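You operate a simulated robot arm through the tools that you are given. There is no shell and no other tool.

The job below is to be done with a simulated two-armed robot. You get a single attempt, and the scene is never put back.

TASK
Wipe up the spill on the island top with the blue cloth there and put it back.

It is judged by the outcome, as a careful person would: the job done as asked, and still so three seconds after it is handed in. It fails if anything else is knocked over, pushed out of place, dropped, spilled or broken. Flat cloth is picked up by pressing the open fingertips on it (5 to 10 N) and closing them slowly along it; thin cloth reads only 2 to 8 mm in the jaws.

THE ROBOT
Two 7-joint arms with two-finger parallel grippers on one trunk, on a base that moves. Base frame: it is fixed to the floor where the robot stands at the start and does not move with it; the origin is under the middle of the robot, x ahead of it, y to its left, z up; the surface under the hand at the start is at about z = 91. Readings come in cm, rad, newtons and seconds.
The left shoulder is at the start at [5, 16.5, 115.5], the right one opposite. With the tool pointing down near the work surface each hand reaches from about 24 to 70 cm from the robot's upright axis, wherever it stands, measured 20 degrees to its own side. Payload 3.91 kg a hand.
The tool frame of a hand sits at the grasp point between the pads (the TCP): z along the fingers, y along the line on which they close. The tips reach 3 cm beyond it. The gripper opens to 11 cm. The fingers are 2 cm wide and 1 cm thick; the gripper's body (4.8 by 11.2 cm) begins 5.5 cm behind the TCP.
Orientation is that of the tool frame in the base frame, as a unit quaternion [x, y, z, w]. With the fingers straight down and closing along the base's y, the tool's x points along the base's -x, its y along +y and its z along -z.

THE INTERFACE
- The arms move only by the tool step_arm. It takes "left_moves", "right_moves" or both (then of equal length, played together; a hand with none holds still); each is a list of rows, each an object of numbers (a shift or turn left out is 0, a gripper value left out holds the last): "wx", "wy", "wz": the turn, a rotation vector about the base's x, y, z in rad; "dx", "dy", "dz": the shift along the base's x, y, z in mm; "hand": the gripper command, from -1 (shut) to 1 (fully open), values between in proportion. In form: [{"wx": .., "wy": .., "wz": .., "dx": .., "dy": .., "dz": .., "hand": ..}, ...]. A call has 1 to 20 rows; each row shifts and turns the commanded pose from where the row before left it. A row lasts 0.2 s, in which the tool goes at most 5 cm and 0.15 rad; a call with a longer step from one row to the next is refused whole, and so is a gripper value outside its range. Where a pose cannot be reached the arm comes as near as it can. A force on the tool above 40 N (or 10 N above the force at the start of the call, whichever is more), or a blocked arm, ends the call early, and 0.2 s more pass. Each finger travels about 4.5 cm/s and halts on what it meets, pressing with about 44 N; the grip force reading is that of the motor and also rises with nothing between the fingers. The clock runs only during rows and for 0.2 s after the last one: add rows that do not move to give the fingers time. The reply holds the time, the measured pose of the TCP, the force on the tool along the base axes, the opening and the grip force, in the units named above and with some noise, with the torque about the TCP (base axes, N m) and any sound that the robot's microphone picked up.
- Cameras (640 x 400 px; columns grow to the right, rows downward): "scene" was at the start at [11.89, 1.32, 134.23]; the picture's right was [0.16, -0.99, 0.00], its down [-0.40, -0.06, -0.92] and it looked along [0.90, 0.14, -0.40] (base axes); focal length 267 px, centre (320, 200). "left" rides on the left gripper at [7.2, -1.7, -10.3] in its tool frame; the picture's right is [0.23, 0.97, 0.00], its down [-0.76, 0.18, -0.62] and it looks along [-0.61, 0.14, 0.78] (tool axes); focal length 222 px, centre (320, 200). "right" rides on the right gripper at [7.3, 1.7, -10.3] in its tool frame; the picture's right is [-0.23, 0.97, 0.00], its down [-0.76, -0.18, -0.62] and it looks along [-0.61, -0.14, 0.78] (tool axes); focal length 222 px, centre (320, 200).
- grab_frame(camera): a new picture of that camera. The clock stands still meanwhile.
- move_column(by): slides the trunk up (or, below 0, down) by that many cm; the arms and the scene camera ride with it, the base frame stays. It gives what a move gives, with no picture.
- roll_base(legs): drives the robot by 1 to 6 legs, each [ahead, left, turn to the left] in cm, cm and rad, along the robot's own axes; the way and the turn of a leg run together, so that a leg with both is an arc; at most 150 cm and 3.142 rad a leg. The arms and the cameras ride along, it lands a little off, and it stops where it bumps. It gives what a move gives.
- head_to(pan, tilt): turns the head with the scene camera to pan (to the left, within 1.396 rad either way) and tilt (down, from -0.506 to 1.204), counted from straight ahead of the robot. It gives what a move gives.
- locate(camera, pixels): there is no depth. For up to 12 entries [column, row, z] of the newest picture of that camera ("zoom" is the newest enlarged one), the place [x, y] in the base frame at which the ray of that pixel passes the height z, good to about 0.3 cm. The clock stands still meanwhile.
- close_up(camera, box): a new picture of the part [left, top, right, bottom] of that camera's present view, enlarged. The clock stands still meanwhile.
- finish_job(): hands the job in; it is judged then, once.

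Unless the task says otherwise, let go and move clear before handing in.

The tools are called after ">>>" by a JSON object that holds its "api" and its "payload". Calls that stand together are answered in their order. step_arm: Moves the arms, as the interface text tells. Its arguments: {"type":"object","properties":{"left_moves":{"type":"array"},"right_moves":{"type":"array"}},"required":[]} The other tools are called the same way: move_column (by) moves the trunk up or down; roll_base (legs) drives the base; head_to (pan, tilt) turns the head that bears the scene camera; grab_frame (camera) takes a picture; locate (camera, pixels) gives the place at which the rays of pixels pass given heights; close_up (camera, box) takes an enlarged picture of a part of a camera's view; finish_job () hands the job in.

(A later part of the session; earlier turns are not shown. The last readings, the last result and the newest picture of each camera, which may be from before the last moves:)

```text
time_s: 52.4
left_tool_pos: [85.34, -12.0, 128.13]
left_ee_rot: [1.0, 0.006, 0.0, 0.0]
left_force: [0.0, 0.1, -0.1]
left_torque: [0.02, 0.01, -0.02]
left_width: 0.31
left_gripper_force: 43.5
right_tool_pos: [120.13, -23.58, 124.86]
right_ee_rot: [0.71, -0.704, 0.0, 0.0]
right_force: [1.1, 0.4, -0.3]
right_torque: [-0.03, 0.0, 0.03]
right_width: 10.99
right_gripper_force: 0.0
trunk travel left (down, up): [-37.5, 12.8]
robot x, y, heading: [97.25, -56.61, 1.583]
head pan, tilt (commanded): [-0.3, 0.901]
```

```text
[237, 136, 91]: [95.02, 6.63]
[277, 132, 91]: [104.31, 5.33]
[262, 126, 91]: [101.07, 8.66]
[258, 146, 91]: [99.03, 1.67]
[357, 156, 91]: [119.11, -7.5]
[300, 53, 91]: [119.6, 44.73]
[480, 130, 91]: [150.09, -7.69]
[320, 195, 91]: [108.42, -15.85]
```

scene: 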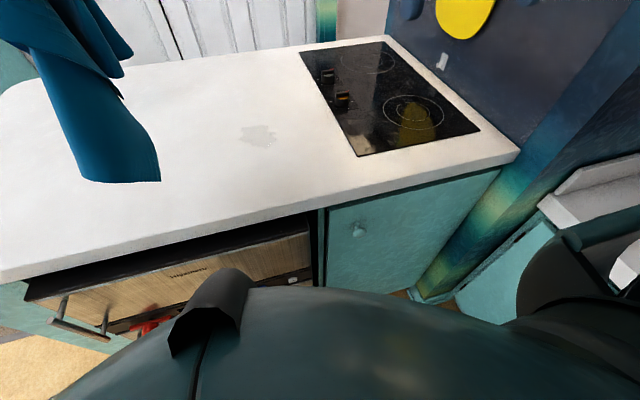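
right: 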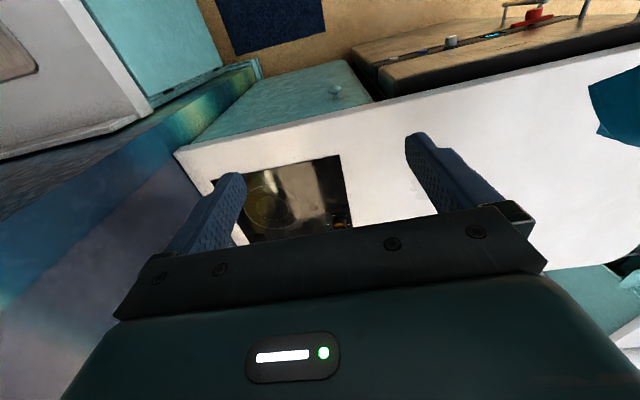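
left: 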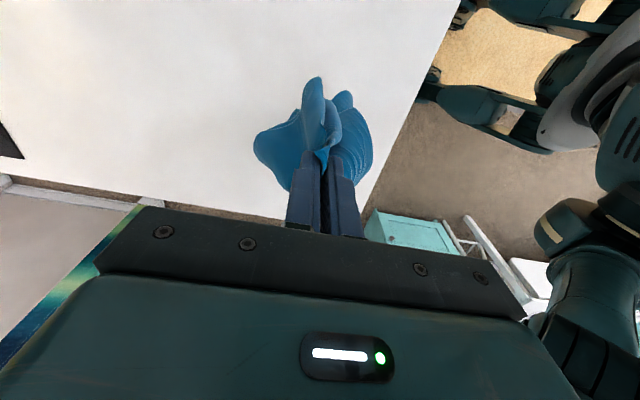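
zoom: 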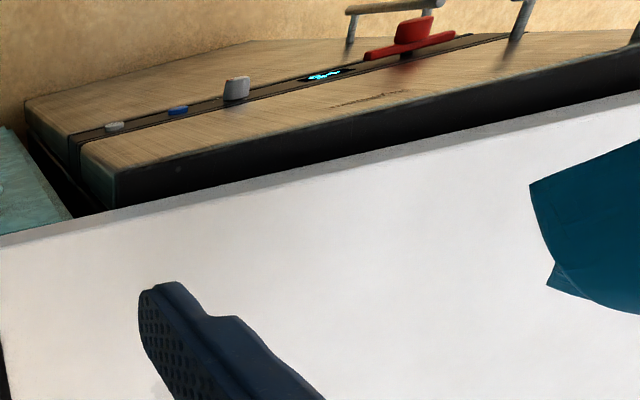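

The right camera shows bare floor up to y ≈ -34.5 in front of the base and the fridge knobs only out to y ≈ -22, so about 6 cm ahead is safe. I'll edge forward.

>>> {"api": "roll_base", "payload": {"legs": [[6, 0, 0]]}}

>>> {"api": "grab_frame", "payload": {"camera": "left"}}

>>> {"api": "grab_frame", "payload": {"camera": "scene"}}

```text
time_s: 53.4
left_tool_pos: [85.08, -5.86, 128.09]
left_ee_rot: [1.0, 0.006, 0.0, 0.0]
left_force: [0.2, 1.0, 0.3]
left_torque: [-0.01, -0.01, -0.05]
left_width: 0.28
left_gripper_force: 43.2
right_tool_pos: [119.89, -17.43, 124.83]
right_ee_rot: [0.71, -0.704, 0.0, -0.001]
right_force: [-0.8, -0.2, -0.3]
right_torque: [-0.02, 0.0, 0.0]
right_width: 11.02
right_gripper_force: 0.0
trunk travel left (down, up): [-37.5, 12.8]
robot x, y, heading: [97.19, -50.63, 1.58]
head pan, tilt (commanded): [-0.3, 0.901]
```

```text
taken
```

left: 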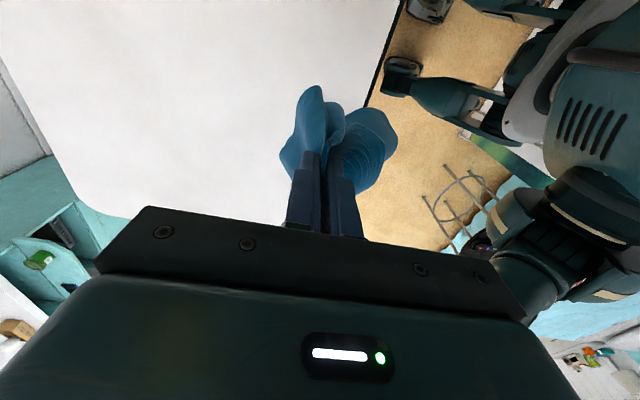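

```text
taken
```

scene: 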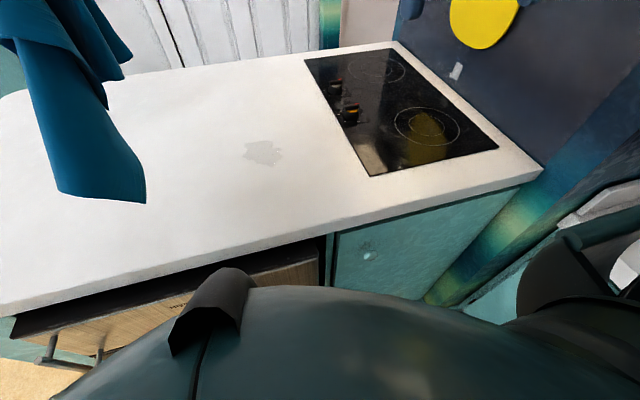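

The robot is at (97, -51) with the spill in easy reach of the left hand. I'll bring the cloth over the top just before the spill and lower it on a slant toward +x so its tail lies on the -x side.

>>> {"api": "step_arm", "payload": {"left_moves": [{"dx": -18, "dy": 24, "dz": -14}, {"dx": -18, "dy": 24, "dz": -14}, {"dx": -18, "dy": 24, "dz": -14}, {"dx": -18, "dy": 24, "dz": -14}, {"dx": -18, "dy": 24, "dz": -14}, {}, {"dx": 14, "dz": -23}, {"dx": 14, "dz": -23}, {"dx": 14, "dz": -23}, {"dx": 14, "dz": -23}, {"dx": 14, "dz": -23}, {"dx": 14, "dz": -23}, {"dx": 14, "dz": -23}, {"dx": 14, "dz": -23}, {"dx": 14, "dz": -23}, {"dx": 14, "dz": -23}, {}]}}

>>> {"api": "grab_frame", "payload": {"camera": "scene"}}

>>> {"api": "grab_frame", "payload": {"camera": "left"}}

```text
time_s: 57.0
left_tool_pos: [90.24, 5.96, 98.2]
left_ee_rot: [1.0, 0.006, -0.001, -0.001]
left_force: [-0.4, -0.3, 0.7]
left_torque: [-0.01, 0.01, -0.08]
left_width: 0.3
left_gripper_force: 42.7
right_tool_pos: [119.97, -17.47, 124.86]
right_ee_rot: [0.71, -0.704, -0.001, 0.0]
right_force: [0.0, 0.0, 0.2]
right_torque: [-0.02, 0.01, 0.0]
right_width: 10.98
right_gripper_force: 0.1
trunk travel left (down, up): [-37.5, 12.8]
robot x, y, heading: [97.22, -50.94, 1.582]
head pan, tilt (commanded): [-0.3, 0.901]
```

```text
taken
```

scene: 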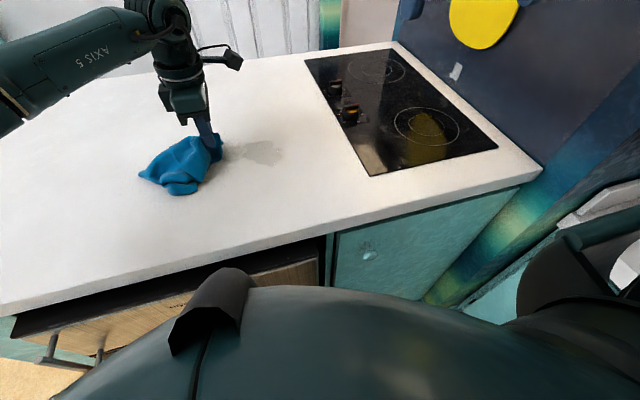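

```text
taken
```

left: 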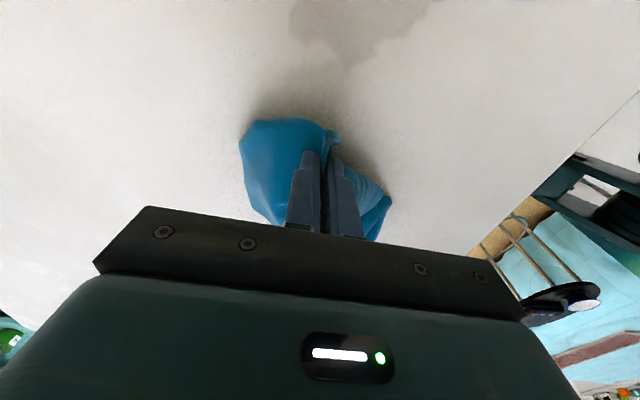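

The cloth sits bunched at (185, 165) just before the spill at (262, 152). I'll lower the fingertips until they press the cloth lightly.

>>> {"api": "step_arm", "payload": {"left_moves": [{"dz": -10}, {"dz": -8}, {"dz": -6}, {"dz": -4}, {"dz": -3}, {}, {}]}}

```text
time_s: 58.6
left_tool_pos: [90.19, 6.0, 95.12]
left_ee_rot: [1.0, 0.006, 0.0, 0.0]
left_force: [0.3, -0.2, -0.4]
left_torque: [0.05, 0.0, -0.04]
left_width: 0.28
left_gripper_force: 43.2
right_tool_pos: [119.96, -17.4, 124.92]
right_ee_rot: [0.709, -0.705, 0.0, 0.0]
right_force: [0.9, -0.1, -0.4]
right_torque: [-0.05, 0.01, -0.04]
right_width: 11.01
right_gripper_force: 0.0
trunk travel left (down, up): [-37.5, 12.8]
robot x, y, heading: [97.16, -50.71, 1.584]
head pan, tilt (commanded): [-0.3, 0.901]
```

>>> {"api": "step_arm", "payload": {"left_moves": [{"dz": -4}, {"dz": -3}, {"dz": -2}, {}, {}]}}

```text
time_s: 59.8
left_tool_pos: [90.14, 6.1, 94.45]
left_ee_rot: [1.0, 0.006, 0.0, -0.003]
left_force: [-1.6, 4.2, 19.5]
left_torque: [0.05, 0.16, -0.12]
left_width: 0.3
left_gripper_force: 42.6
right_tool_pos: [119.96, -17.57, 124.91]
right_ee_rot: [0.711, -0.703, 0.0, 0.0]
right_force: [-0.2, 0.3, -0.5]
right_torque: [0.01, 0.04, -0.03]
right_width: 10.99
right_gripper_force: 0.0
trunk travel left (down, up): [-37.5, 12.8]
robot x, y, heading: [97.19, -50.44, 1.577]
head pan, tilt (commanded): [-0.3, 0.901]
```

The tips press at 19.5 N; I'll ease up 2 mm and make the first sweep across the spill toward +x and back, watching the force.

>>> {"api": "step_arm", "payload": {"left_moves": [{"dz": 2}, {"dx": 12}, {"dx": 15}, {"dx": 15}, {"dx": 15}, {"dx": 15}, {"dx": 15}, {"dx": 15}, {"dx": 15}, {"dx": 15}, {"dx": 15}, {"dx": 12}, {}]}}

>>> {"api": "grab_frame", "payload": {"camera": "scene"}}

>>> {"api": "close_up", "payload": {"camera": "scene", "box": [160, 80, 360, 205]}}

```text
time_s: 62.6
left_tool_pos: [105.94, 6.04, 94.48]
left_ee_rot: [1.0, 0.006, 0.001, -0.002]
left_force: [-7.2, 1.4, 18.2]
left_torque: [0.01, 0.27, -0.06]
left_width: 0.28
left_gripper_force: 43.0
right_tool_pos: [119.77, -17.62, 124.94]
right_ee_rot: [0.71, -0.704, -0.001, 0.0]
right_force: [-0.6, 0.7, -0.4]
right_torque: [-0.01, 0.01, 0.02]
right_width: 11.02
right_gripper_force: 0.0
trunk travel left (down, up): [-37.5, 12.8]
robot x, y, heading: [97.47, -50.45, 1.579]
head pan, tilt (commanded): [-0.3, 0.901]
```

```text
taken
```

scene: 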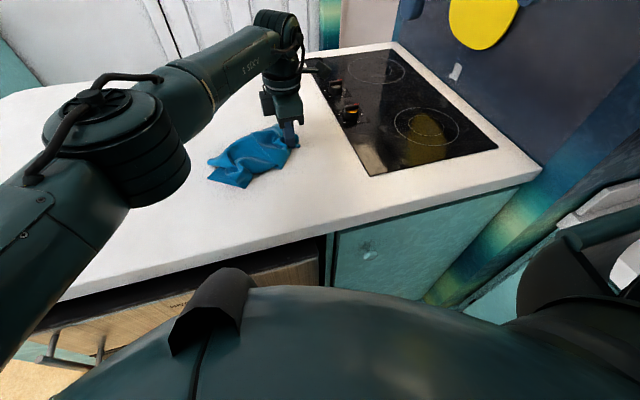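

```text
3.20 times, centred on (260, 142) of scene
```

zoom: 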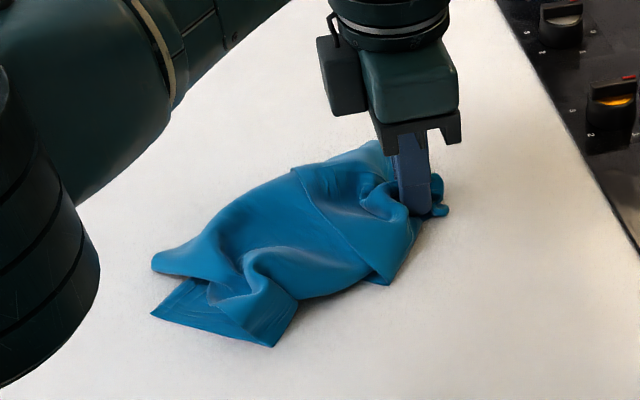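

The cloth trailed nicely across the spill and follows the fingers; the force is 18 N, so I'll ease off slightly. Next I'll raster the strokes at other y values to cover the whole patch with margin.

>>> {"api": "step_arm", "payload": {"left_moves": [{"dz": 1, "dy": -15}, {"dy": -15}, {"dx": -15}, {"dx": -20}, {"dx": -20}, {"dx": -20}, {"dx": -20}, {"dx": -20}, {"dx": -20}, {"dx": -15}, {"dy": -12}, {"dy": -12}, {"dx": 15}, {"dx": 20}, {"dx": 20}, {"dx": 20}, {"dx": 20}, {"dx": 20}, {"dx": 20}, {"dx": 15}]}}

>>> {"api": "close_up", "payload": {"camera": "scene", "box": [160, 80, 360, 205]}}

```text
time_s: 66.8
left_tool_pos: [106.12, 0.63, 94.55]
left_ee_rot: [1.0, 0.006, 0.0, -0.001]
left_force: [-2.2, 0.1, 5.2]
left_torque: [0.0, 0.07, -0.05]
left_width: 0.31
left_gripper_force: 43.1
right_tool_pos: [120.01, -17.46, 124.91]
right_ee_rot: [0.71, -0.704, 0.0, -0.001]
right_force: [-0.7, -0.1, -0.4]
right_torque: [0.03, -0.01, -0.01]
right_width: 11.0
right_gripper_force: 0.1
trunk travel left (down, up): [-37.5, 12.8]
robot x, y, heading: [97.46, -50.61, 1.58]
head pan, tilt (commanded): [-0.3, 0.901]
```

```text
3.20 times, centred on (260, 142) of scene
```

zoom: 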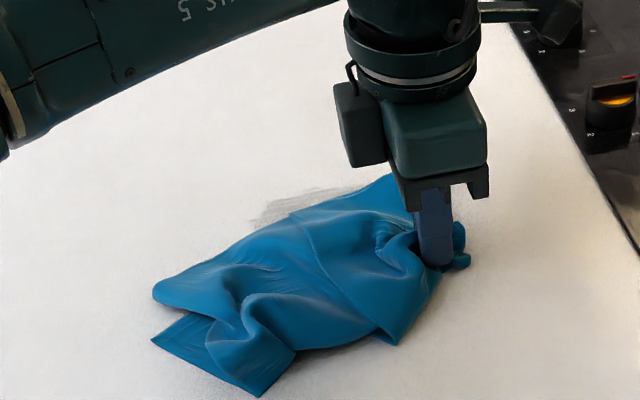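

Force is 5 N now, and a faint grey remnant shows above the cloth at (310, 205) in the zoom. I'll sweep the far rows, y about 9 and 12, with slightly more pressure.

>>> {"api": "step_arm", "payload": {"left_moves": [{"dy": 20, "dz": -1}, {"dy": 20}, {"dy": 20}, {"dy": 20}, {"dx": -15}, {"dx": -20}, {"dx": -20}, {"dx": -20}, {"dx": -20}, {"dx": -20}, {"dx": -15}, {"dx": -15}, {"dy": 12}, {"dy": 12}, {"dx": 18}, {"dx": 25}, {"dx": 25}, {"dx": 25}, {"dx": 25}, {"dx": 25}]}}

>>> {"api": "close_up", "payload": {"camera": "scene", "box": [160, 80, 360, 205]}}

```text
time_s: 71.0
left_tool_pos: [104.49, 6.96, 94.78]
left_ee_rot: [1.0, 0.005, -0.001, -0.001]
left_force: [0.0, 0.9, 1.2]
left_torque: [0.0, 0.03, -0.03]
left_width: 0.28
left_gripper_force: 42.6
left hand out of reach, approached as far as the arm can: row 3, 4, 19, 20
right_tool_pos: [120.04, -17.47, 124.87]
right_ee_rot: [0.71, -0.704, -0.002, 0.0]
right_force: [0.6, 0.5, 0.8]
right_torque: [-0.01, 0.03, 0.01]
right_width: 11.0
right_gripper_force: 0.0
trunk travel left (down, up): [-37.5, 12.8]
robot x, y, heading: [96.78, -50.36, 1.584]
head pan, tilt (commanded): [-0.3, 0.901]
```

```text
3.20 times, centred on (260, 142) of scene
```

zoom: 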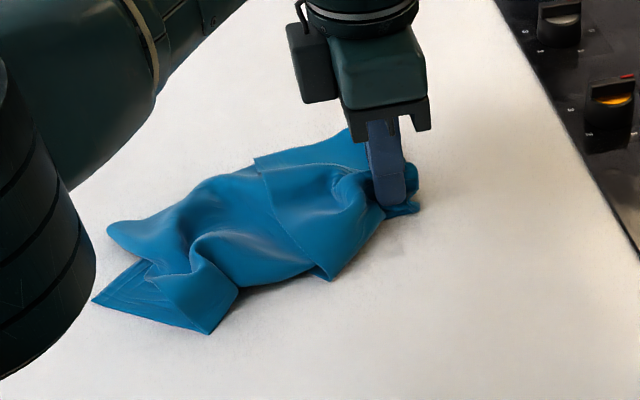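

The hand reached its limit near (105, 8), so the base needs to be turned slightly. I'll lift the cloth a little and move it aside to see what's left of the spill first.

>>> {"api": "step_arm", "payload": {"left_moves": [{"dz": 20}, {"dz": 25}, {"dz": 25}, {"dx": -30, "dz": 25}, {"dx": -40, "dz": 25}, {"dx": -40, "dz": 25}, {"dx": -40, "dz": 20}, {"dx": -40, "dz": 20}, {"dx": -40, "dz": 20}, {"dz": 20}, {"dz": 20}, {}]}}

>>> {"api": "grab_frame", "payload": {"camera": "scene"}}

>>> {"api": "close_up", "payload": {"camera": "scene", "box": [180, 90, 340, 190]}}

```text
time_s: 73.6
left_tool_pos: [81.57, 7.06, 119.44]
left_ee_rot: [1.0, 0.006, 0.0, 0.0]
left_force: [0.1, 0.1, 0.2]
left_torque: [-0.01, 0.0, -0.04]
left_width: 0.3
left_gripper_force: 42.4
right_tool_pos: [120.03, -17.39, 124.76]
right_ee_rot: [0.71, -0.704, 0.0, 0.0]
right_force: [0.2, -0.7, -0.8]
right_torque: [0.0, 0.01, -0.02]
right_width: 11.0
right_gripper_force: 0.1
trunk travel left (down, up): [-37.5, 12.8]
robot x, y, heading: [97.15, -50.56, 1.579]
head pan, tilt (commanded): [-0.3, 0.901]
```

```text
taken
```

scene: 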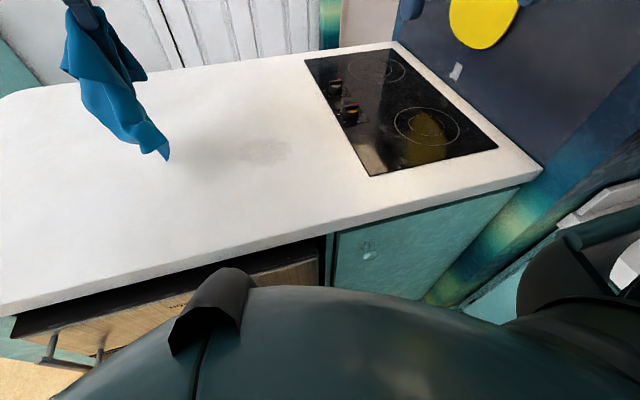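

```text
4.00 times, centred on (260, 140) of scene
```

zoom: 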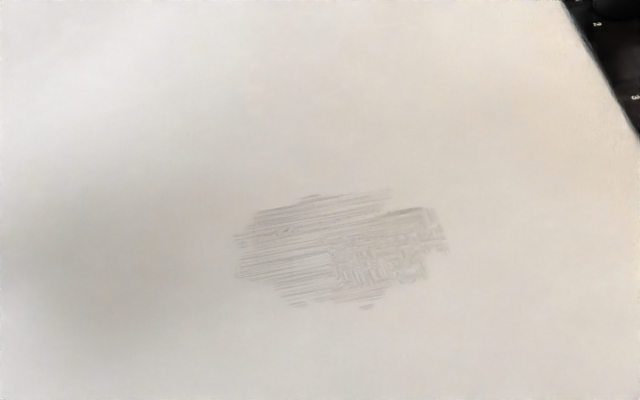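

The patch is fading in streaks, so wiping works; a faint residue remains within (235–450, 192–308) of the zoom. I'll locate its extent, then turn the base slightly right so the left hand reaches the whole patch.

>>> {"api": "locate", "payload": {"camera": "zoom", "pixels": [[235, 270, 91], [240, 235, 91], [300, 308, 91], [370, 308, 91], [450, 245, 91], [435, 208, 91], [320, 195, 91], [390, 190, 91]]}}

>>> {"api": "roll_base", "payload": {"legs": [[2, -4, -0.28]]}}

>>> {"api": "grab_frame", "payload": {"camera": "scene"}}

```text
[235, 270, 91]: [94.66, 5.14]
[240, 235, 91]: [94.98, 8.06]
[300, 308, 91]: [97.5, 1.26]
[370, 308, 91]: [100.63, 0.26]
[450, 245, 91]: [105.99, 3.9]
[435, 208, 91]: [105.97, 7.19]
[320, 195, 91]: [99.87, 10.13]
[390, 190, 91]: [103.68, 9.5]
```

```text
time_s: 74.9
left_tool_pos: [102.17, 10.7, 119.28]
left_ee_rot: [0.991, -0.132, 0.0, 0.0]
left_force: [-0.7, 0.9, -0.6]
left_torque: [-0.01, 0.01, 0.03]
left_width: 0.28
left_gripper_force: 43.1
right_tool_pos: [132.43, -23.67, 124.89]
right_ee_rot: [-0.606, 0.795, 0.001, 0.0]
right_force: [-0.2, 0.3, 0.3]
right_torque: [-0.02, 0.01, -0.01]
right_width: 11.0
right_gripper_force: 0.0
trunk travel left (down, up): [-37.5, 12.8]
robot x, y, heading: [101.26, -49.14, 1.297]
head pan, tilt (commanded): [-0.3, 0.901]
```

```text
taken
```

scene: 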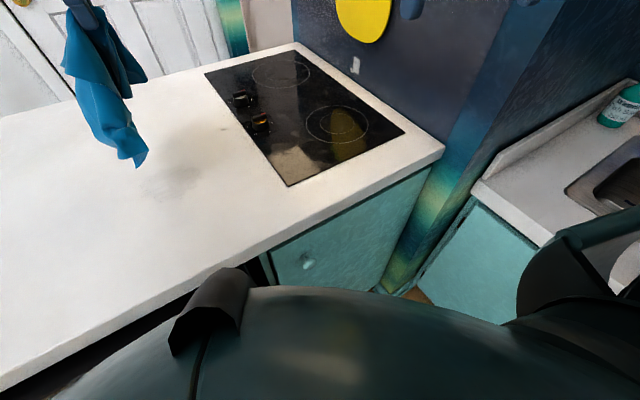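

The hand now has the reach for the whole patch (x 94.5–106, y 0–10.5). I'll swing the cloth back to the -x side, lower it on a slant at y ≈ 0, and press it down again.

>>> {"api": "step_arm", "payload": {"left_moves": [{"dx": -35, "dy": -18}, {"dx": -35, "dy": -18}, {"dx": -35, "dy": -18}, {"dx": -35, "dy": -18}, {"dx": -35, "dy": -18}, {"dx": -35, "dy": -18}, {}, {"dx": 12, "dz": -24}, {"dx": 12, "dz": -24}, {"dx": 12, "dz": -24}, {"dx": 12, "dz": -24}, {"dx": 12, "dz": -24}, {"dx": 12, "dz": -24}, {"dx": 12, "dz": -24}, {"dx": 12, "dz": -24}, {"dx": 8, "dz": -24}, {"dz": -24}, {}]}}

```text
time_s: 78.7
left_tool_pos: [91.5, -0.27, 95.39]
left_ee_rot: [0.991, -0.132, 0.0, 0.0]
left_force: [0.2, 0.0, 1.2]
left_torque: [0.02, 0.01, 0.03]
left_width: 0.3
left_gripper_force: 42.7
right_tool_pos: [132.28, -23.61, 124.84]
right_ee_rot: [-0.606, 0.795, 0.0, 0.001]
right_force: [0.0, 0.3, -0.2]
right_torque: [0.0, 0.03, -0.01]
right_width: 10.99
right_gripper_force: 0.0
trunk travel left (down, up): [-37.5, 12.8]
robot x, y, heading: [101.05, -48.87, 1.3]
head pan, tilt (commanded): [-0.3, 0.901]
```

Contact is about 8 mm below. I'll press down and run strokes along x, stepping y by about 1.3 cm.

>>> {"api": "step_arm", "payload": {"left_moves": [{"dz": -6}, {"dz": -4}, {"dx": 25}, {"dx": 28}, {"dx": 28}, {"dx": 28}, {"dx": 28}, {"dx": 22}, {"dy": 13}, {"dx": -25}, {"dx": -28}, {"dx": -28}, {"dx": -28}, {"dx": -28}, {"dx": -22}, {"dy": 13}, {"dx": 25}, {"dx": 28}, {"dx": 28}, {"dx": 28}]}}

```text
time_s: 82.9
left_tool_pos: [102.6, 2.28, 94.37]
left_ee_rot: [0.991, -0.132, 0.001, -0.002]
left_force: [-7.6, -1.5, 26.3]
left_torque: [-0.08, 0.41, -0.01]
left_width: 0.33
left_gripper_force: 42.8
right_tool_pos: [132.31, -23.85, 125.04]
right_ee_rot: [-0.606, 0.796, 0.001, 0.001]
right_force: [0.5, -0.5, -0.6]
right_torque: [0.01, 0.0, -0.04]
right_width: 11.0
right_gripper_force: 0.1
trunk travel left (down, up): [-37.5, 12.8]
robot x, y, heading: [101.15, -48.85, 1.307]
head pan, tilt (commanded): [-0.3, 0.901]
```

The force climbed to 26 N, so I'll ease up 2 mm and carry on with the next rows.

>>> {"api": "step_arm", "payload": {"left_moves": [{"dx": 25, "dz": 2}, {"dx": 22}, {"dy": 13}, {"dx": -25}, {"dx": -28}, {"dx": -28}, {"dx": -28}, {"dx": -28}, {"dx": -22}, {"dy": 13}, {"dx": 25}, {"dx": 28}, {"dx": 28}, {"dx": 28}, {"dx": 28}, {"dx": 22}, {"dy": 13}, {"dx": -25}, {"dx": -28}, {"dx": -28}]}}

>>> {"api": "close_up", "payload": {"camera": "scene", "box": [80, 100, 280, 225]}}

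```text
time_s: 87.1
left_tool_pos: [98.89, 6.24, 94.73]
left_ee_rot: [0.991, -0.132, 0.0, 0.0]
left_force: [0.5, -0.5, 1.8]
left_torque: [0.05, -0.01, 0.03]
left_width: 0.28
left_gripper_force: 43.2
right_tool_pos: [132.21, -23.6, 124.89]
right_ee_rot: [-0.606, 0.796, 0.001, 0.001]
right_force: [0.0, 0.5, 0.7]
right_torque: [-0.02, 0.03, -0.04]
right_width: 11.02
right_gripper_force: 0.0
trunk travel left (down, up): [-37.5, 12.8]
robot x, y, heading: [101.35, -49.2, 1.302]
head pan, tilt (commanded): [-0.3, 0.901]
```

```text
3.20 times, centred on (180, 162) of scene
```

zoom: 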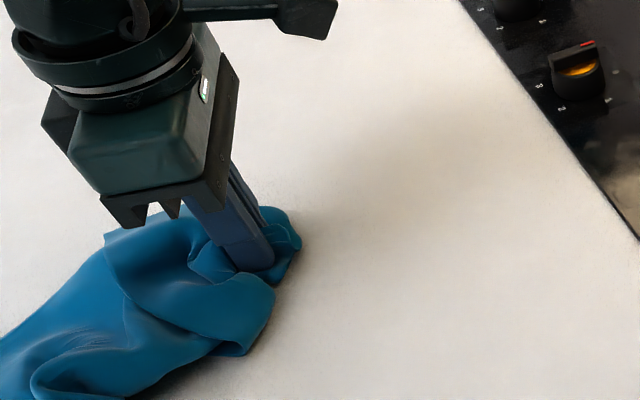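

The surface to the right of the cloth looks clean now. Force has dropped to 1.8 N, so I'll press 1.5 mm more and continue with the farther rows.

>>> {"api": "step_arm", "payload": {"left_moves": [{"dx": -25, "dz": -1.5}, {"dx": -28}, {"dx": -22}, {"dy": 13}, {"dx": 25}, {"dx": 28}, {"dx": 28}, {"dx": 28}, {"dx": 28}, {"dx": 22}, {"dy": 13}, {"dx": -25}, {"dx": -28}, {"dx": -28}, {"dx": -28}, {"dx": -28}, {"dx": -22}, {"dy": 13}, {"dx": 25}, {"dx": 28}]}}

>>> {"api": "step_arm", "payload": {"left_moves": [{"dx": 28}, {"dx": 28}, {"dx": 28}, {"dx": 20}, {"dy": 13}, {"dx": -25}, {"dx": -28}, {"dx": -28}, {"dx": -28}, {"dx": -28}, {"dx": -22}, {}]}}

>>> {"api": "grab_frame", "payload": {"camera": "scene"}}

>>> {"api": "close_up", "payload": {"camera": "scene", "box": [80, 100, 280, 225]}}

```text
time_s: 91.3
left_tool_pos: [96.82, 10.14, 94.49]
left_ee_rot: [0.991, -0.131, 0.0, -0.001]
left_force: [-7.0, 0.2, 20.8]
left_torque: [-0.02, 0.37, 0.01]
left_width: 0.35
left_gripper_force: 43.6
right_tool_pos: [132.26, -23.76, 125.0]
right_ee_rot: [-0.606, 0.796, 0.001, 0.002]
right_force: [0.0, -0.4, -0.4]
right_torque: [0.03, 0.02, 0.02]
right_width: 11.01
right_gripper_force: 0.2
trunk travel left (down, up): [-37.5, 12.8]
robot x, y, heading: [100.78, -49.27, 1.307]
head pan, tilt (commanded): [-0.3, 0.901]
```

```text
time_s: 93.9
left_tool_pos: [91.36, 11.3, 94.5]
left_ee_rot: [0.991, -0.133, -0.002, 0.0]
left_force: [5.5, -0.2, 16.9]
left_torque: [-0.06, -0.04, 0.04]
left_width: 0.27
left_gripper_force: 42.8
right_tool_pos: [132.44, -23.75, 124.8]
right_ee_rot: [-0.606, 0.796, 0.002, 0.001]
right_force: [0.7, -0.4, -1.3]
right_torque: [-0.01, -0.03, -0.01]
right_width: 11.0
right_gripper_force: 0.0
trunk travel left (down, up): [-37.5, 12.8]
robot x, y, heading: [100.89, -49.36, 1.305]
head pan, tilt (commanded): [-0.3, 0.901]
```

```text
taken
```

scene: 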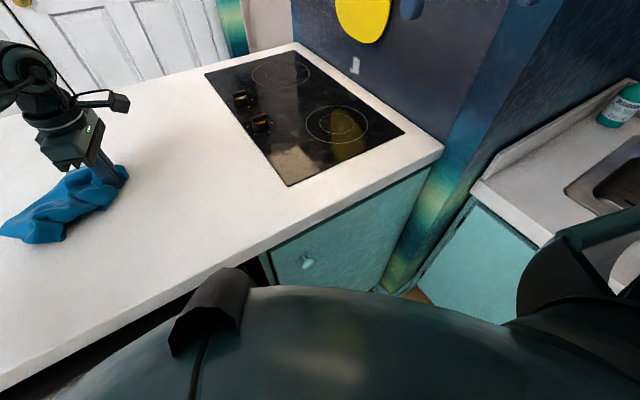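

```text
3.20 times, centred on (180, 162) of scene
```

zoom: 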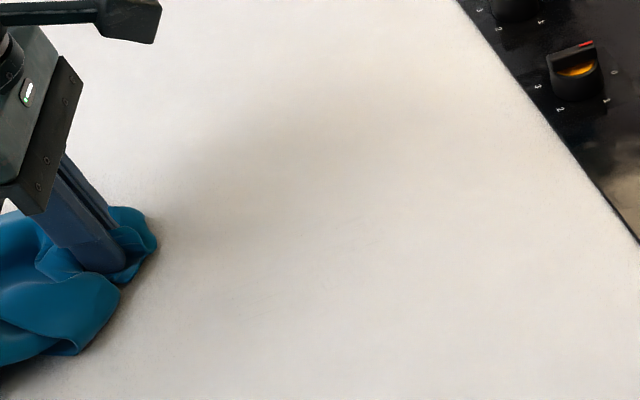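

The patch looks nearly gone; I see only faint streaks around (260, 290) in the zoom. I'll take a tighter close-up to check.

>>> {"api": "close_up", "payload": {"camera": "scene", "box": [110, 140, 220, 209]}}

>>> {"api": "grab_frame", "payload": {"camera": "left"}}

>>> {"api": "grab_frame", "payload": {"camera": "right"}}

```text
5.80 times, centred on (165, 174) of scene
```

zoom: 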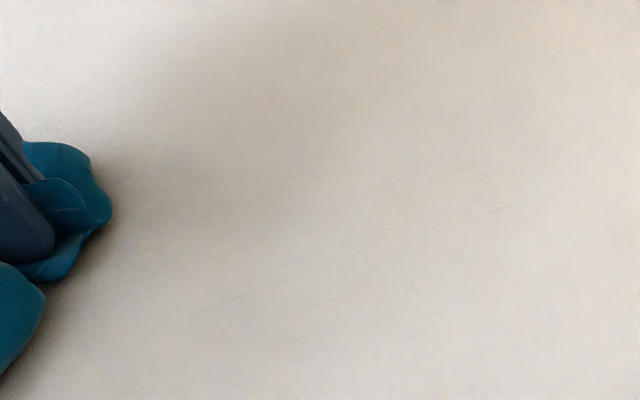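

```text
taken
```

left: 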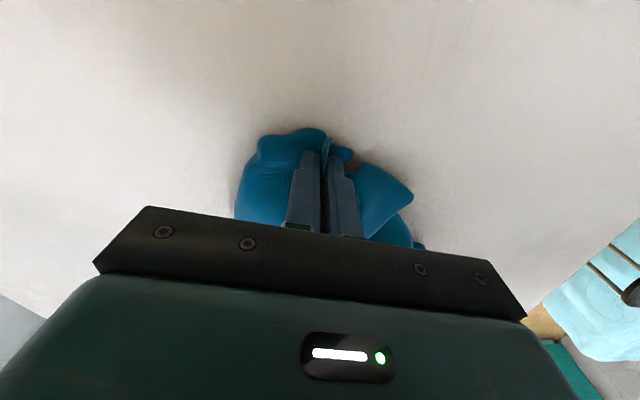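

```text
taken
```

right: 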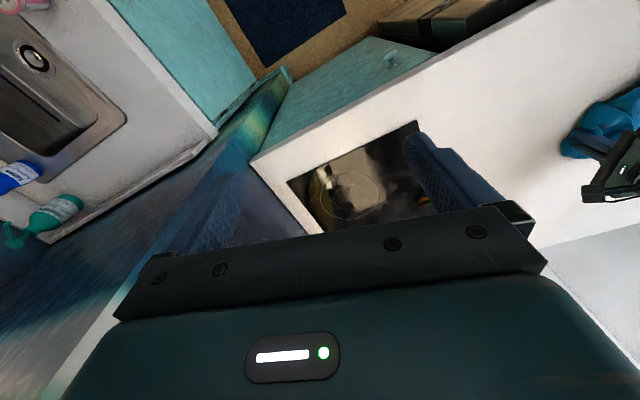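

Very faint streak lines are still visible around (250–500, 170–340) in the zoom. I'll do a second full pass with strokes along y, at right angles to the first.

>>> {"api": "step_arm", "payload": {"left_moves": [{"dx": 12, "dz": 1}, {"dy": -25}, {"dy": -28}, {"dy": -28}, {"dy": -28}, {"dy": -26}, {"dx": 13}, {"dy": 26}, {"dy": 28}, {"dy": 28}, {"dy": 28}, {"dy": 26}, {"dx": 13}, {"dy": -26}, {"dy": -28}, {"dy": -28}, {"dy": -28}, {"dy": -26}, {"dx": 13}, {}]}}

>>> {"api": "step_arm", "payload": {"left_moves": [{"dy": 26}, {"dy": 28}, {"dy": 28}, {"dy": 28}, {"dy": 26}, {"dx": 13}, {"dy": -26}, {"dy": -28}, {"dy": -28}, {"dy": -28}, {"dy": -26}, {"dx": 13}, {"dy": 26}, {"dy": 28}, {"dy": 28}, {"dy": 28}, {"dy": 26}, {"dx": 13}, {}]}}

>>> {"api": "close_up", "payload": {"camera": "scene", "box": [80, 100, 280, 225]}}

```text
time_s: 98.1
left_tool_pos: [96.26, -2.02, 94.53]
left_ee_rot: [0.991, -0.132, 0.001, 0.0]
left_force: [-3.5, -1.7, 9.2]
left_torque: [-0.06, 0.18, 0.03]
left_width: 0.29
left_gripper_force: 42.9
right_tool_pos: [132.34, -23.61, 124.91]
right_ee_rot: [-0.606, 0.796, 0.001, 0.001]
right_force: [0.0, -0.1, -0.7]
right_torque: [-0.03, 0.05, 0.01]
right_width: 11.0
right_gripper_force: 0.1
trunk travel left (down, up): [-37.5, 12.8]
robot x, y, heading: [101.32, -49.24, 1.301]
head pan, tilt (commanded): [-0.3, 0.901]
```

```text
time_s: 102.1
left_tool_pos: [100.27, 11.64, 94.52]
left_ee_rot: [0.991, -0.132, 0.0, 0.0]
left_force: [-3.3, 1.4, 6.3]
left_torque: [-0.01, 0.12, 0.04]
left_width: 0.26
left_gripper_force: 43.4
right_tool_pos: [132.3, -23.66, 124.9]
right_ee_rot: [-0.606, 0.795, 0.001, 0.001]
right_force: [0.1, 0.8, -0.2]
right_torque: [0.02, 0.0, -0.04]
right_width: 11.01
right_gripper_force: 0.2
trunk travel left (down, up): [-37.5, 12.8]
robot x, y, heading: [101.17, -49.2, 1.305]
head pan, tilt (commanded): [-0.3, 0.901]
```

```text
3.20 times, centred on (180, 162) of scene
```

zoom: 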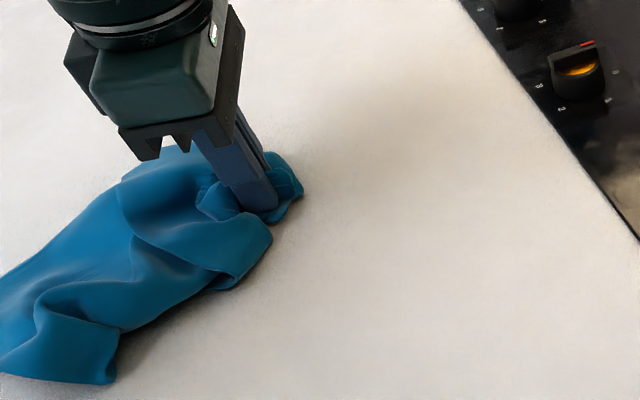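

Forces stay at 6–9 N and the surface is coming clean. I'll finish the remaining y strokes from x ≈ 100 to 107.

>>> {"api": "step_arm", "payload": {"left_moves": [{"dy": -26}, {"dy": -28}, {"dy": -28}, {"dy": -28}, {"dy": -26}, {"dx": 13}, {"dy": 26}, {"dy": 28}, {"dy": 28}, {"dy": 28}, {"dy": 24}, {"dx": 13}, {"dy": -26}, {"dy": -28}, {"dy": -28}, {"dy": -28}, {"dy": -24}, {"dx": 13}, {}]}}

>>> {"api": "step_arm", "payload": {"left_moves": [{"dy": 26}, {"dy": 28}, {"dy": 28}, {"dy": 28}, {"dy": 20}, {"dx": 13}, {"dy": -26}, {"dy": -28}, {"dy": -28}, {"dy": -28}, {"dy": -20}, {"dx": 13}, {"dy": 26}, {"dy": 28}, {"dy": 28}, {"dy": 28}, {"dy": 20}, {}]}}

>>> {"api": "close_up", "payload": {"camera": "scene", "box": [80, 100, 280, 225]}}

```text
time_s: 106.1
left_tool_pos: [104.14, -2.19, 94.58]
left_ee_rot: [0.991, -0.132, 0.0, 0.0]
left_force: [-3.7, -0.9, 7.4]
left_torque: [-0.04, 0.15, 0.03]
left_width: 0.31
left_gripper_force: 42.9
right_tool_pos: [132.17, -23.76, 124.9]
right_ee_rot: [-0.605, 0.796, 0.001, 0.001]
right_force: [0.1, 0.4, -0.5]
right_torque: [0.0, 0.01, -0.01]
right_width: 11.0
right_gripper_force: 0.0
trunk travel left (down, up): [-37.5, 12.8]
robot x, y, heading: [101.39, -49.36, 1.305]
head pan, tilt (commanded): [-0.3, 0.901]
```

```text
time_s: 109.9
left_tool_pos: [106.85, 10.96, 94.63]
left_ee_rot: [0.991, -0.133, 0.0, 0.0]
left_force: [-0.2, -1.6, 3.3]
left_torque: [-0.04, 0.02, 0.06]
left_width: 0.3
left_gripper_force: 42.1
right_tool_pos: [132.36, -23.61, 124.81]
right_ee_rot: [-0.606, 0.796, 0.0, 0.001]
right_force: [-0.1, -0.7, 0.4]
right_torque: [0.07, 0.0, 0.01]
right_width: 11.0
right_gripper_force: 0.1
trunk travel left (down, up): [-37.5, 12.8]
robot x, y, heading: [101.37, -49.18, 1.304]
head pan, tilt (commanded): [-0.3, 0.901]
```

```text
3.20 times, centred on (180, 162) of scene
```

zoom: 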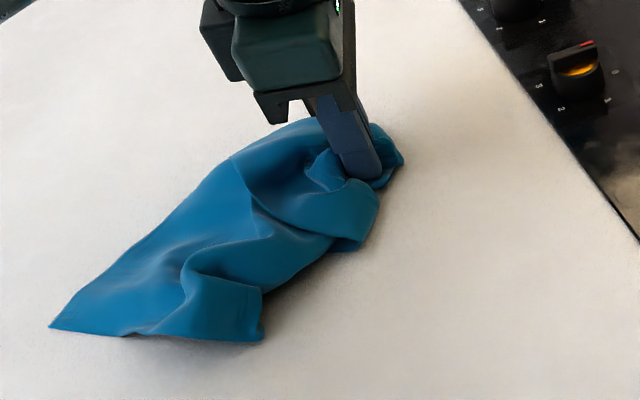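

The second pass is done. I'll lift the cloth straight up and aside, then inspect the whole patch.

>>> {"api": "step_arm", "payload": {"left_moves": [{"dz": 20}, {"dz": 25}, {"dz": 25}, {"dz": 25}, {"dz": 25}, {"dz": 25}, {"dx": -35, "dz": 25}, {"dx": -40, "dz": 25}, {"dx": -40, "dz": 25}, {"dx": -40, "dz": 25}, {"dx": -40, "dz": 25}, {"dx": -40, "dz": 25}, {"dx": -20, "dz": 25}, {"dz": 15}, {}]}}

>>> {"api": "grab_frame", "payload": {"camera": "scene"}}

>>> {"api": "close_up", "payload": {"camera": "scene", "box": [90, 120, 250, 220]}}

```text
time_s: 113.1
left_tool_pos: [81.28, 10.94, 128.12]
left_ee_rot: [0.991, -0.133, -0.001, -0.001]
left_force: [0.1, -0.2, 0.1]
left_torque: [0.03, 0.0, 0.06]
left_width: 0.27
left_gripper_force: 43.1
right_tool_pos: [132.26, -23.63, 124.88]
right_ee_rot: [-0.606, 0.796, 0.0, 0.001]
right_force: [0.4, -0.2, -0.1]
right_torque: [-0.01, -0.01, -0.03]
right_width: 10.99
right_gripper_force: 0.1
trunk travel left (down, up): [-37.5, 12.8]
robot x, y, heading: [101.65, -49.3, 1.3]
head pan, tilt (commanded): [-0.3, 0.901]
```

```text
taken
```

scene: 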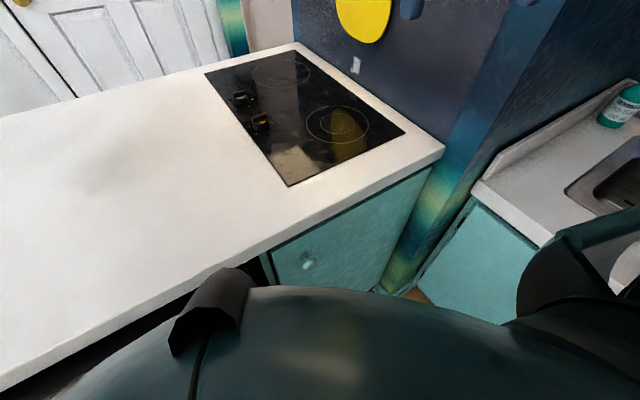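

```text
4.00 times, centred on (170, 170) of scene
```

zoom: 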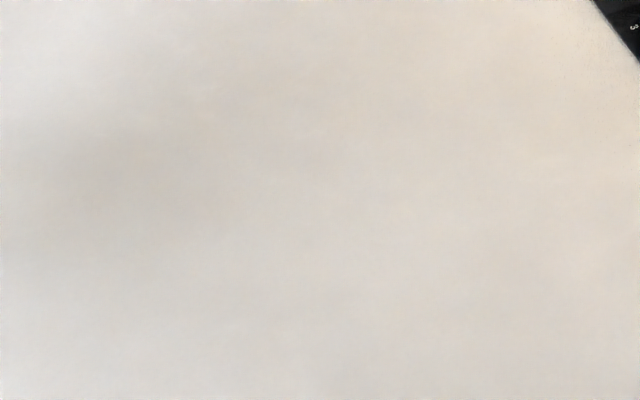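

The patch area is clean with no streaks left. I'll draw the hand back to a compact carrying pose, square the robot up and back away from the island.

>>> {"api": "step_arm", "payload": {"left_moves": [{"dx": 16, "dy": -12}, {"dx": 16, "dy": -12}, {"dx": 16, "dy": -12}, {"dx": 16, "dy": -12}, {"dx": 16, "dy": -12}, {"dx": 16, "dy": -12}, {"dx": 16, "dy": -12}, {"dx": 16, "dy": -12}, {"dx": 16, "dy": -12}, {"dx": 16, "dy": -12}, {}]}}

>>> {"api": "roll_base", "payload": {"legs": [[-7, 0, 0], [0, 0, 0.27]]}}

>>> {"api": "head_to", "payload": {"pan": 0.0, "tilt": 0.7}}

>>> {"api": "grab_frame", "payload": {"camera": "scene"}}

```text
time_s: 115.5
left_tool_pos: [97.34, -1.09, 128.0]
left_ee_rot: [0.991, -0.133, 0.0, 0.0]
left_force: [-0.1, 0.2, 0.1]
left_torque: [-0.03, 0.02, 0.01]
left_width: 0.3
left_gripper_force: 43.2
right_tool_pos: [132.25, -23.55, 124.9]
right_ee_rot: [-0.606, 0.795, 0.0, 0.001]
right_force: [-0.5, -0.8, -0.9]
right_torque: [-0.03, -0.01, -0.02]
right_width: 11.01
right_gripper_force: 0.1
trunk travel left (down, up): [-37.5, 12.8]
robot x, y, heading: [101.42, -49.18, 1.303]
head pan, tilt (commanded): [-0.3, 0.901]
```

```text
time_s: 117.4
left_tool_pos: [82.99, -10.58, 128.0]
left_ee_rot: [1.0, -0.001, 0.0, 0.0]
left_force: [-0.1, 0.1, -0.4]
left_torque: [0.0, -0.03, -0.02]
left_width: 0.29
left_gripper_force: 43.5
right_tool_pos: [122.64, -23.42, 124.86]
right_ee_rot: [-0.706, 0.708, 0.001, 0.001]
right_force: [-0.3, 0.3, 0.0]
right_torque: [0.01, 0.01, 0.0]
right_width: 10.98
right_gripper_force: 0.1
trunk travel left (down, up): [-37.5, 12.8]
robot x, y, heading: [99.29, -56.3, 1.568]
head pan, tilt (commanded): [-0.3, 0.901]
```

```text
time_s: 118.2
left_tool_pos: [83.09, -10.5, 127.86]
left_ee_rot: [1.0, -0.001, 0.001, 0.0]
left_force: [-1.0, 1.2, 0.3]
left_torque: [0.02, -0.02, -0.02]
left_width: 0.32
left_gripper_force: 42.5
right_tool_pos: [122.69, -23.39, 124.88]
right_ee_rot: [-0.706, 0.708, 0.001, 0.001]
right_force: [0.0, 0.7, -0.6]
right_torque: [-0.01, 0.0, 0.01]
right_width: 10.99
right_gripper_force: 0.1
trunk travel left (down, up): [-37.5, 12.8]
robot x, y, heading: [99.42, -56.18, 1.572]
head pan, tilt (commanded): [0.0, 0.7]
```

```text
taken
```

scene: 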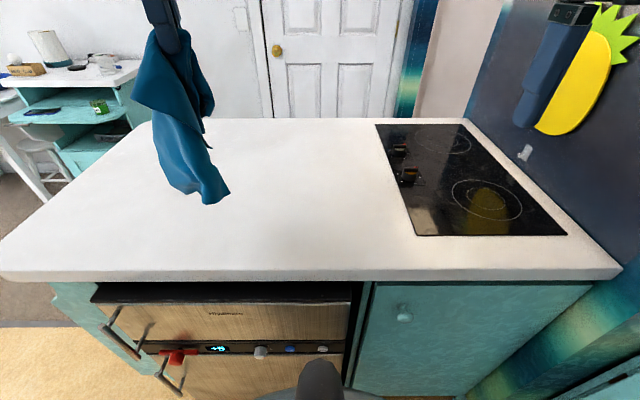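

The top looks clean from here too, and the path back along the aisle is free. I'll verify the spill area once more in a close-up, then slide back left.

>>> {"api": "close_up", "payload": {"camera": "scene", "box": [230, 120, 390, 220]}}

>>> {"api": "locate", "payload": {"camera": "scene", "pixels": [[300, 180, 91], [330, 170, 91], [300, 200, 91]]}}

>>> {"api": "roll_base", "payload": {"legs": [[0, 50, 0]]}}

>>> {"api": "grab_frame", "payload": {"camera": "scene"}}

```text
4.00 times, centred on (310, 170) of scene
```

zoom: 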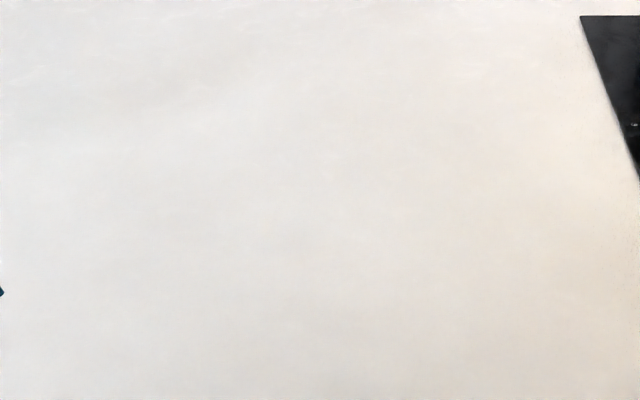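

```text
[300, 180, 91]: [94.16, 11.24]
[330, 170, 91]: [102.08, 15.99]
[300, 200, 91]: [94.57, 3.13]
```

```text
time_s: 123.1
left_tool_pos: [33.38, -10.27, 128.0]
left_ee_rot: [1.0, -0.003, 0.0, 0.0]
left_force: [-0.1, -0.3, -0.6]
left_torque: [-0.01, -0.02, -0.06]
left_width: 0.3
left_gripper_force: 43.0
right_tool_pos: [73.05, -23.2, 124.98]
right_ee_rot: [-0.704, 0.71, 0.001, 0.001]
right_force: [0.3, 0.1, 0.0]
right_torque: [-0.01, 0.02, 0.02]
right_width: 11.01
right_gripper_force: 0.1
trunk travel left (down, up): [-37.5, 12.8]
robot x, y, heading: [49.51, -56.27, 1.564]
head pan, tilt (commanded): [0.0, 0.7]
```

```text
taken
```

scene: 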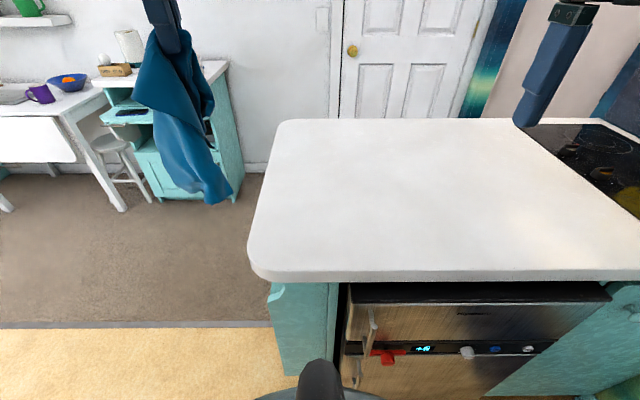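

The spill area shows clean white in that close-up. I'll continue left out of the aisle, turn back to face the island's end, and slide to the starting spot.

>>> {"api": "roll_base", "payload": {"legs": [[0, 51, 0]]}}

>>> {"api": "roll_base", "payload": {"legs": [[0, 0, -1.567]]}}

>>> {"api": "grab_frame", "payload": {"camera": "scene"}}

```text
time_s: 128.1
left_tool_pos: [-17.45, -10.02, 128.03]
left_ee_rot: [1.0, -0.001, -0.001, -0.001]
left_force: [0.1, 0.2, -0.6]
left_torque: [0.0, 0.03, -0.08]
left_width: 0.31
left_gripper_force: 42.5
right_tool_pos: [22.15, -22.84, 124.9]
right_ee_rot: [-0.705, 0.709, 0.001, 0.001]
right_force: [-0.3, -0.2, -0.1]
right_torque: [0.03, 0.0, 0.02]
right_width: 11.02
right_gripper_force: 0.0
trunk travel left (down, up): [-37.5, 12.8]
robot x, y, heading: [-1.31, -55.55, 1.562]
head pan, tilt (commanded): [0.0, 0.7]
```

```text
time_s: 132.2
left_tool_pos: [44.04, -38.45, 127.93]
left_ee_rot: [0.714, -0.701, 0.0, 0.001]
left_force: [0.3, -0.6, 0.4]
left_torque: [-0.03, -0.03, 0.09]
left_width: 0.27
left_gripper_force: 42.5
right_tool_pos: [32.13, -78.38, 124.95]
right_ee_rot: [-0.009, 1.0, 0.0, 0.001]
right_force: [0.5, 0.2, 0.7]
right_torque: [0.02, -0.01, -0.05]
right_width: 11.02
right_gripper_force: 0.0
trunk travel left (down, up): [-37.5, 12.8]
robot x, y, heading: [-1.17, -55.8, 0.021]
head pan, tilt (commanded): [0.0, 0.7]
```

```text
taken
```

scene: 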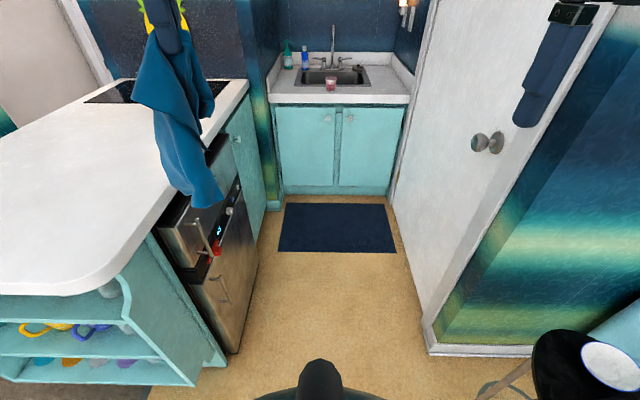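

Everything remains in place (mat, stool, sink items). I'll square the heading and slide left back to the starting position.

>>> {"api": "roll_base", "payload": {"legs": [[0, 0, -0.02], [1.5, 58, 0]]}}

>>> {"api": "head_to", "payload": {"pan": 0.35, "tilt": 0.75}}

>>> {"api": "grab_frame", "payload": {"camera": "scene"}}

>>> {"api": "grab_frame", "payload": {"camera": "left"}}

```text
time_s: 138.2
left_tool_pos: [46.38, 19.18, 127.91]
left_ee_rot: [-0.703, 0.711, 0.0, 0.001]
left_force: [0.3, 0.1, 0.1]
left_torque: [-0.01, -0.02, 0.04]
left_width: 0.29
left_gripper_force: 42.9
right_tool_pos: [33.3, -20.42, 124.87]
right_ee_rot: [0.006, 1.0, 0.0, 0.001]
right_force: [-0.1, 0.1, 0.1]
right_torque: [0.03, 0.03, 0.02]
right_width: 10.99
right_gripper_force: 0.0
trunk travel left (down, up): [-37.5, 12.8]
robot x, y, heading: [0.7, 3.03, -0.013]
head pan, tilt (commanded): [0.0, 0.7]
```

```text
time_s: 139.1
left_tool_pos: [46.41, 19.2, 127.96]
left_ee_rot: [-0.704, 0.711, 0.0, 0.0]
left_force: [-0.8, -0.3, 0.3]
left_torque: [0.03, -0.01, 0.05]
left_width: 0.3
left_gripper_force: 43.3
right_tool_pos: [33.26, -20.39, 124.95]
right_ee_rot: [0.006, 1.0, 0.0, 0.0]
right_force: [-0.1, 0.4, -0.4]
right_torque: [0.02, -0.01, -0.01]
right_width: 11.0
right_gripper_force: 0.1
trunk travel left (down, up): [-37.5, 12.8]
robot x, y, heading: [0.47, 2.79, -0.012]
head pan, tilt (commanded): [0.351, 0.75]
```

```text
taken
```

scene: 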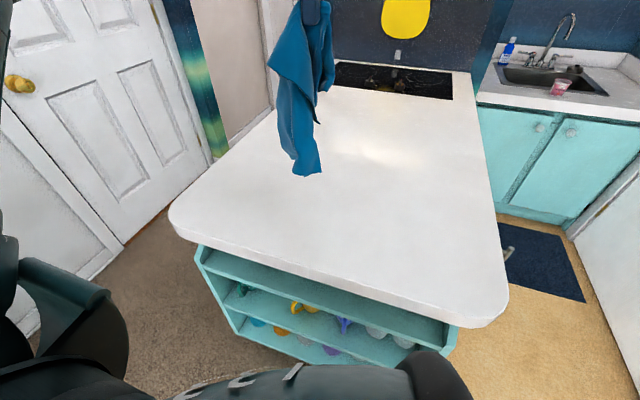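

```text
taken
```

left: 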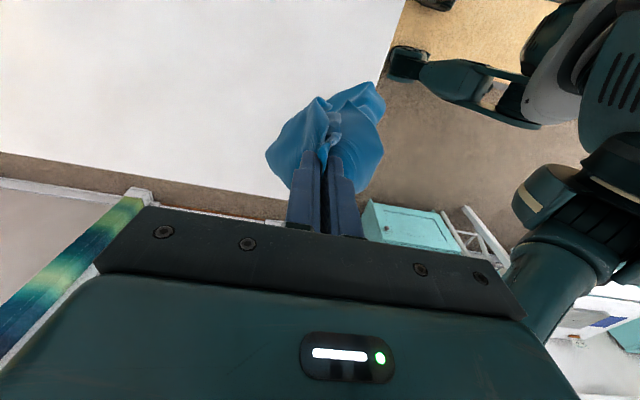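

The spill is gone in this view too (around (395, 125)), and the cloth hangs over its home spot. I'll carry it to the far +y side of that spot, let it settle, and lay it down on a slant toward the crease side.

>>> {"api": "step_arm", "payload": {"left_moves": [{"dx": 14, "dy": 31, "dz": -10}, {"dx": 14, "dy": 31, "dz": -10}, {"dx": 14, "dy": 31, "dz": -10}, {"dx": 14, "dy": 31, "dz": -10}, {"dx": 14, "dy": 31, "dz": -10}, {"dx": 14, "dy": 31, "dz": -5}, {}, {}, {}, {}]}}

>>> {"api": "grab_frame", "payload": {"camera": "scene"}}

```text
time_s: 141.3
left_tool_pos: [54.82, 37.94, 122.58]
left_ee_rot: [-0.703, 0.711, 0.0, 0.0]
left_force: [0.1, 0.0, 0.0]
left_torque: [0.03, 0.0, 0.03]
left_width: 0.32
left_gripper_force: 42.8
right_tool_pos: [33.28, -20.3, 124.81]
right_ee_rot: [0.006, 1.0, 0.0, 0.001]
right_force: [0.9, 0.7, 1.0]
right_torque: [-0.01, 0.0, -0.01]
right_width: 11.0
right_gripper_force: 0.1
trunk travel left (down, up): [-37.5, 12.8]
robot x, y, heading: [0.66, 3.28, -0.009]
head pan, tilt (commanded): [0.351, 0.75]
```

```text
taken
```

scene: 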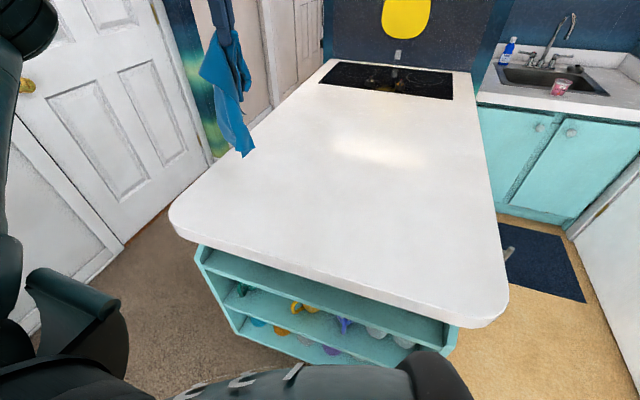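

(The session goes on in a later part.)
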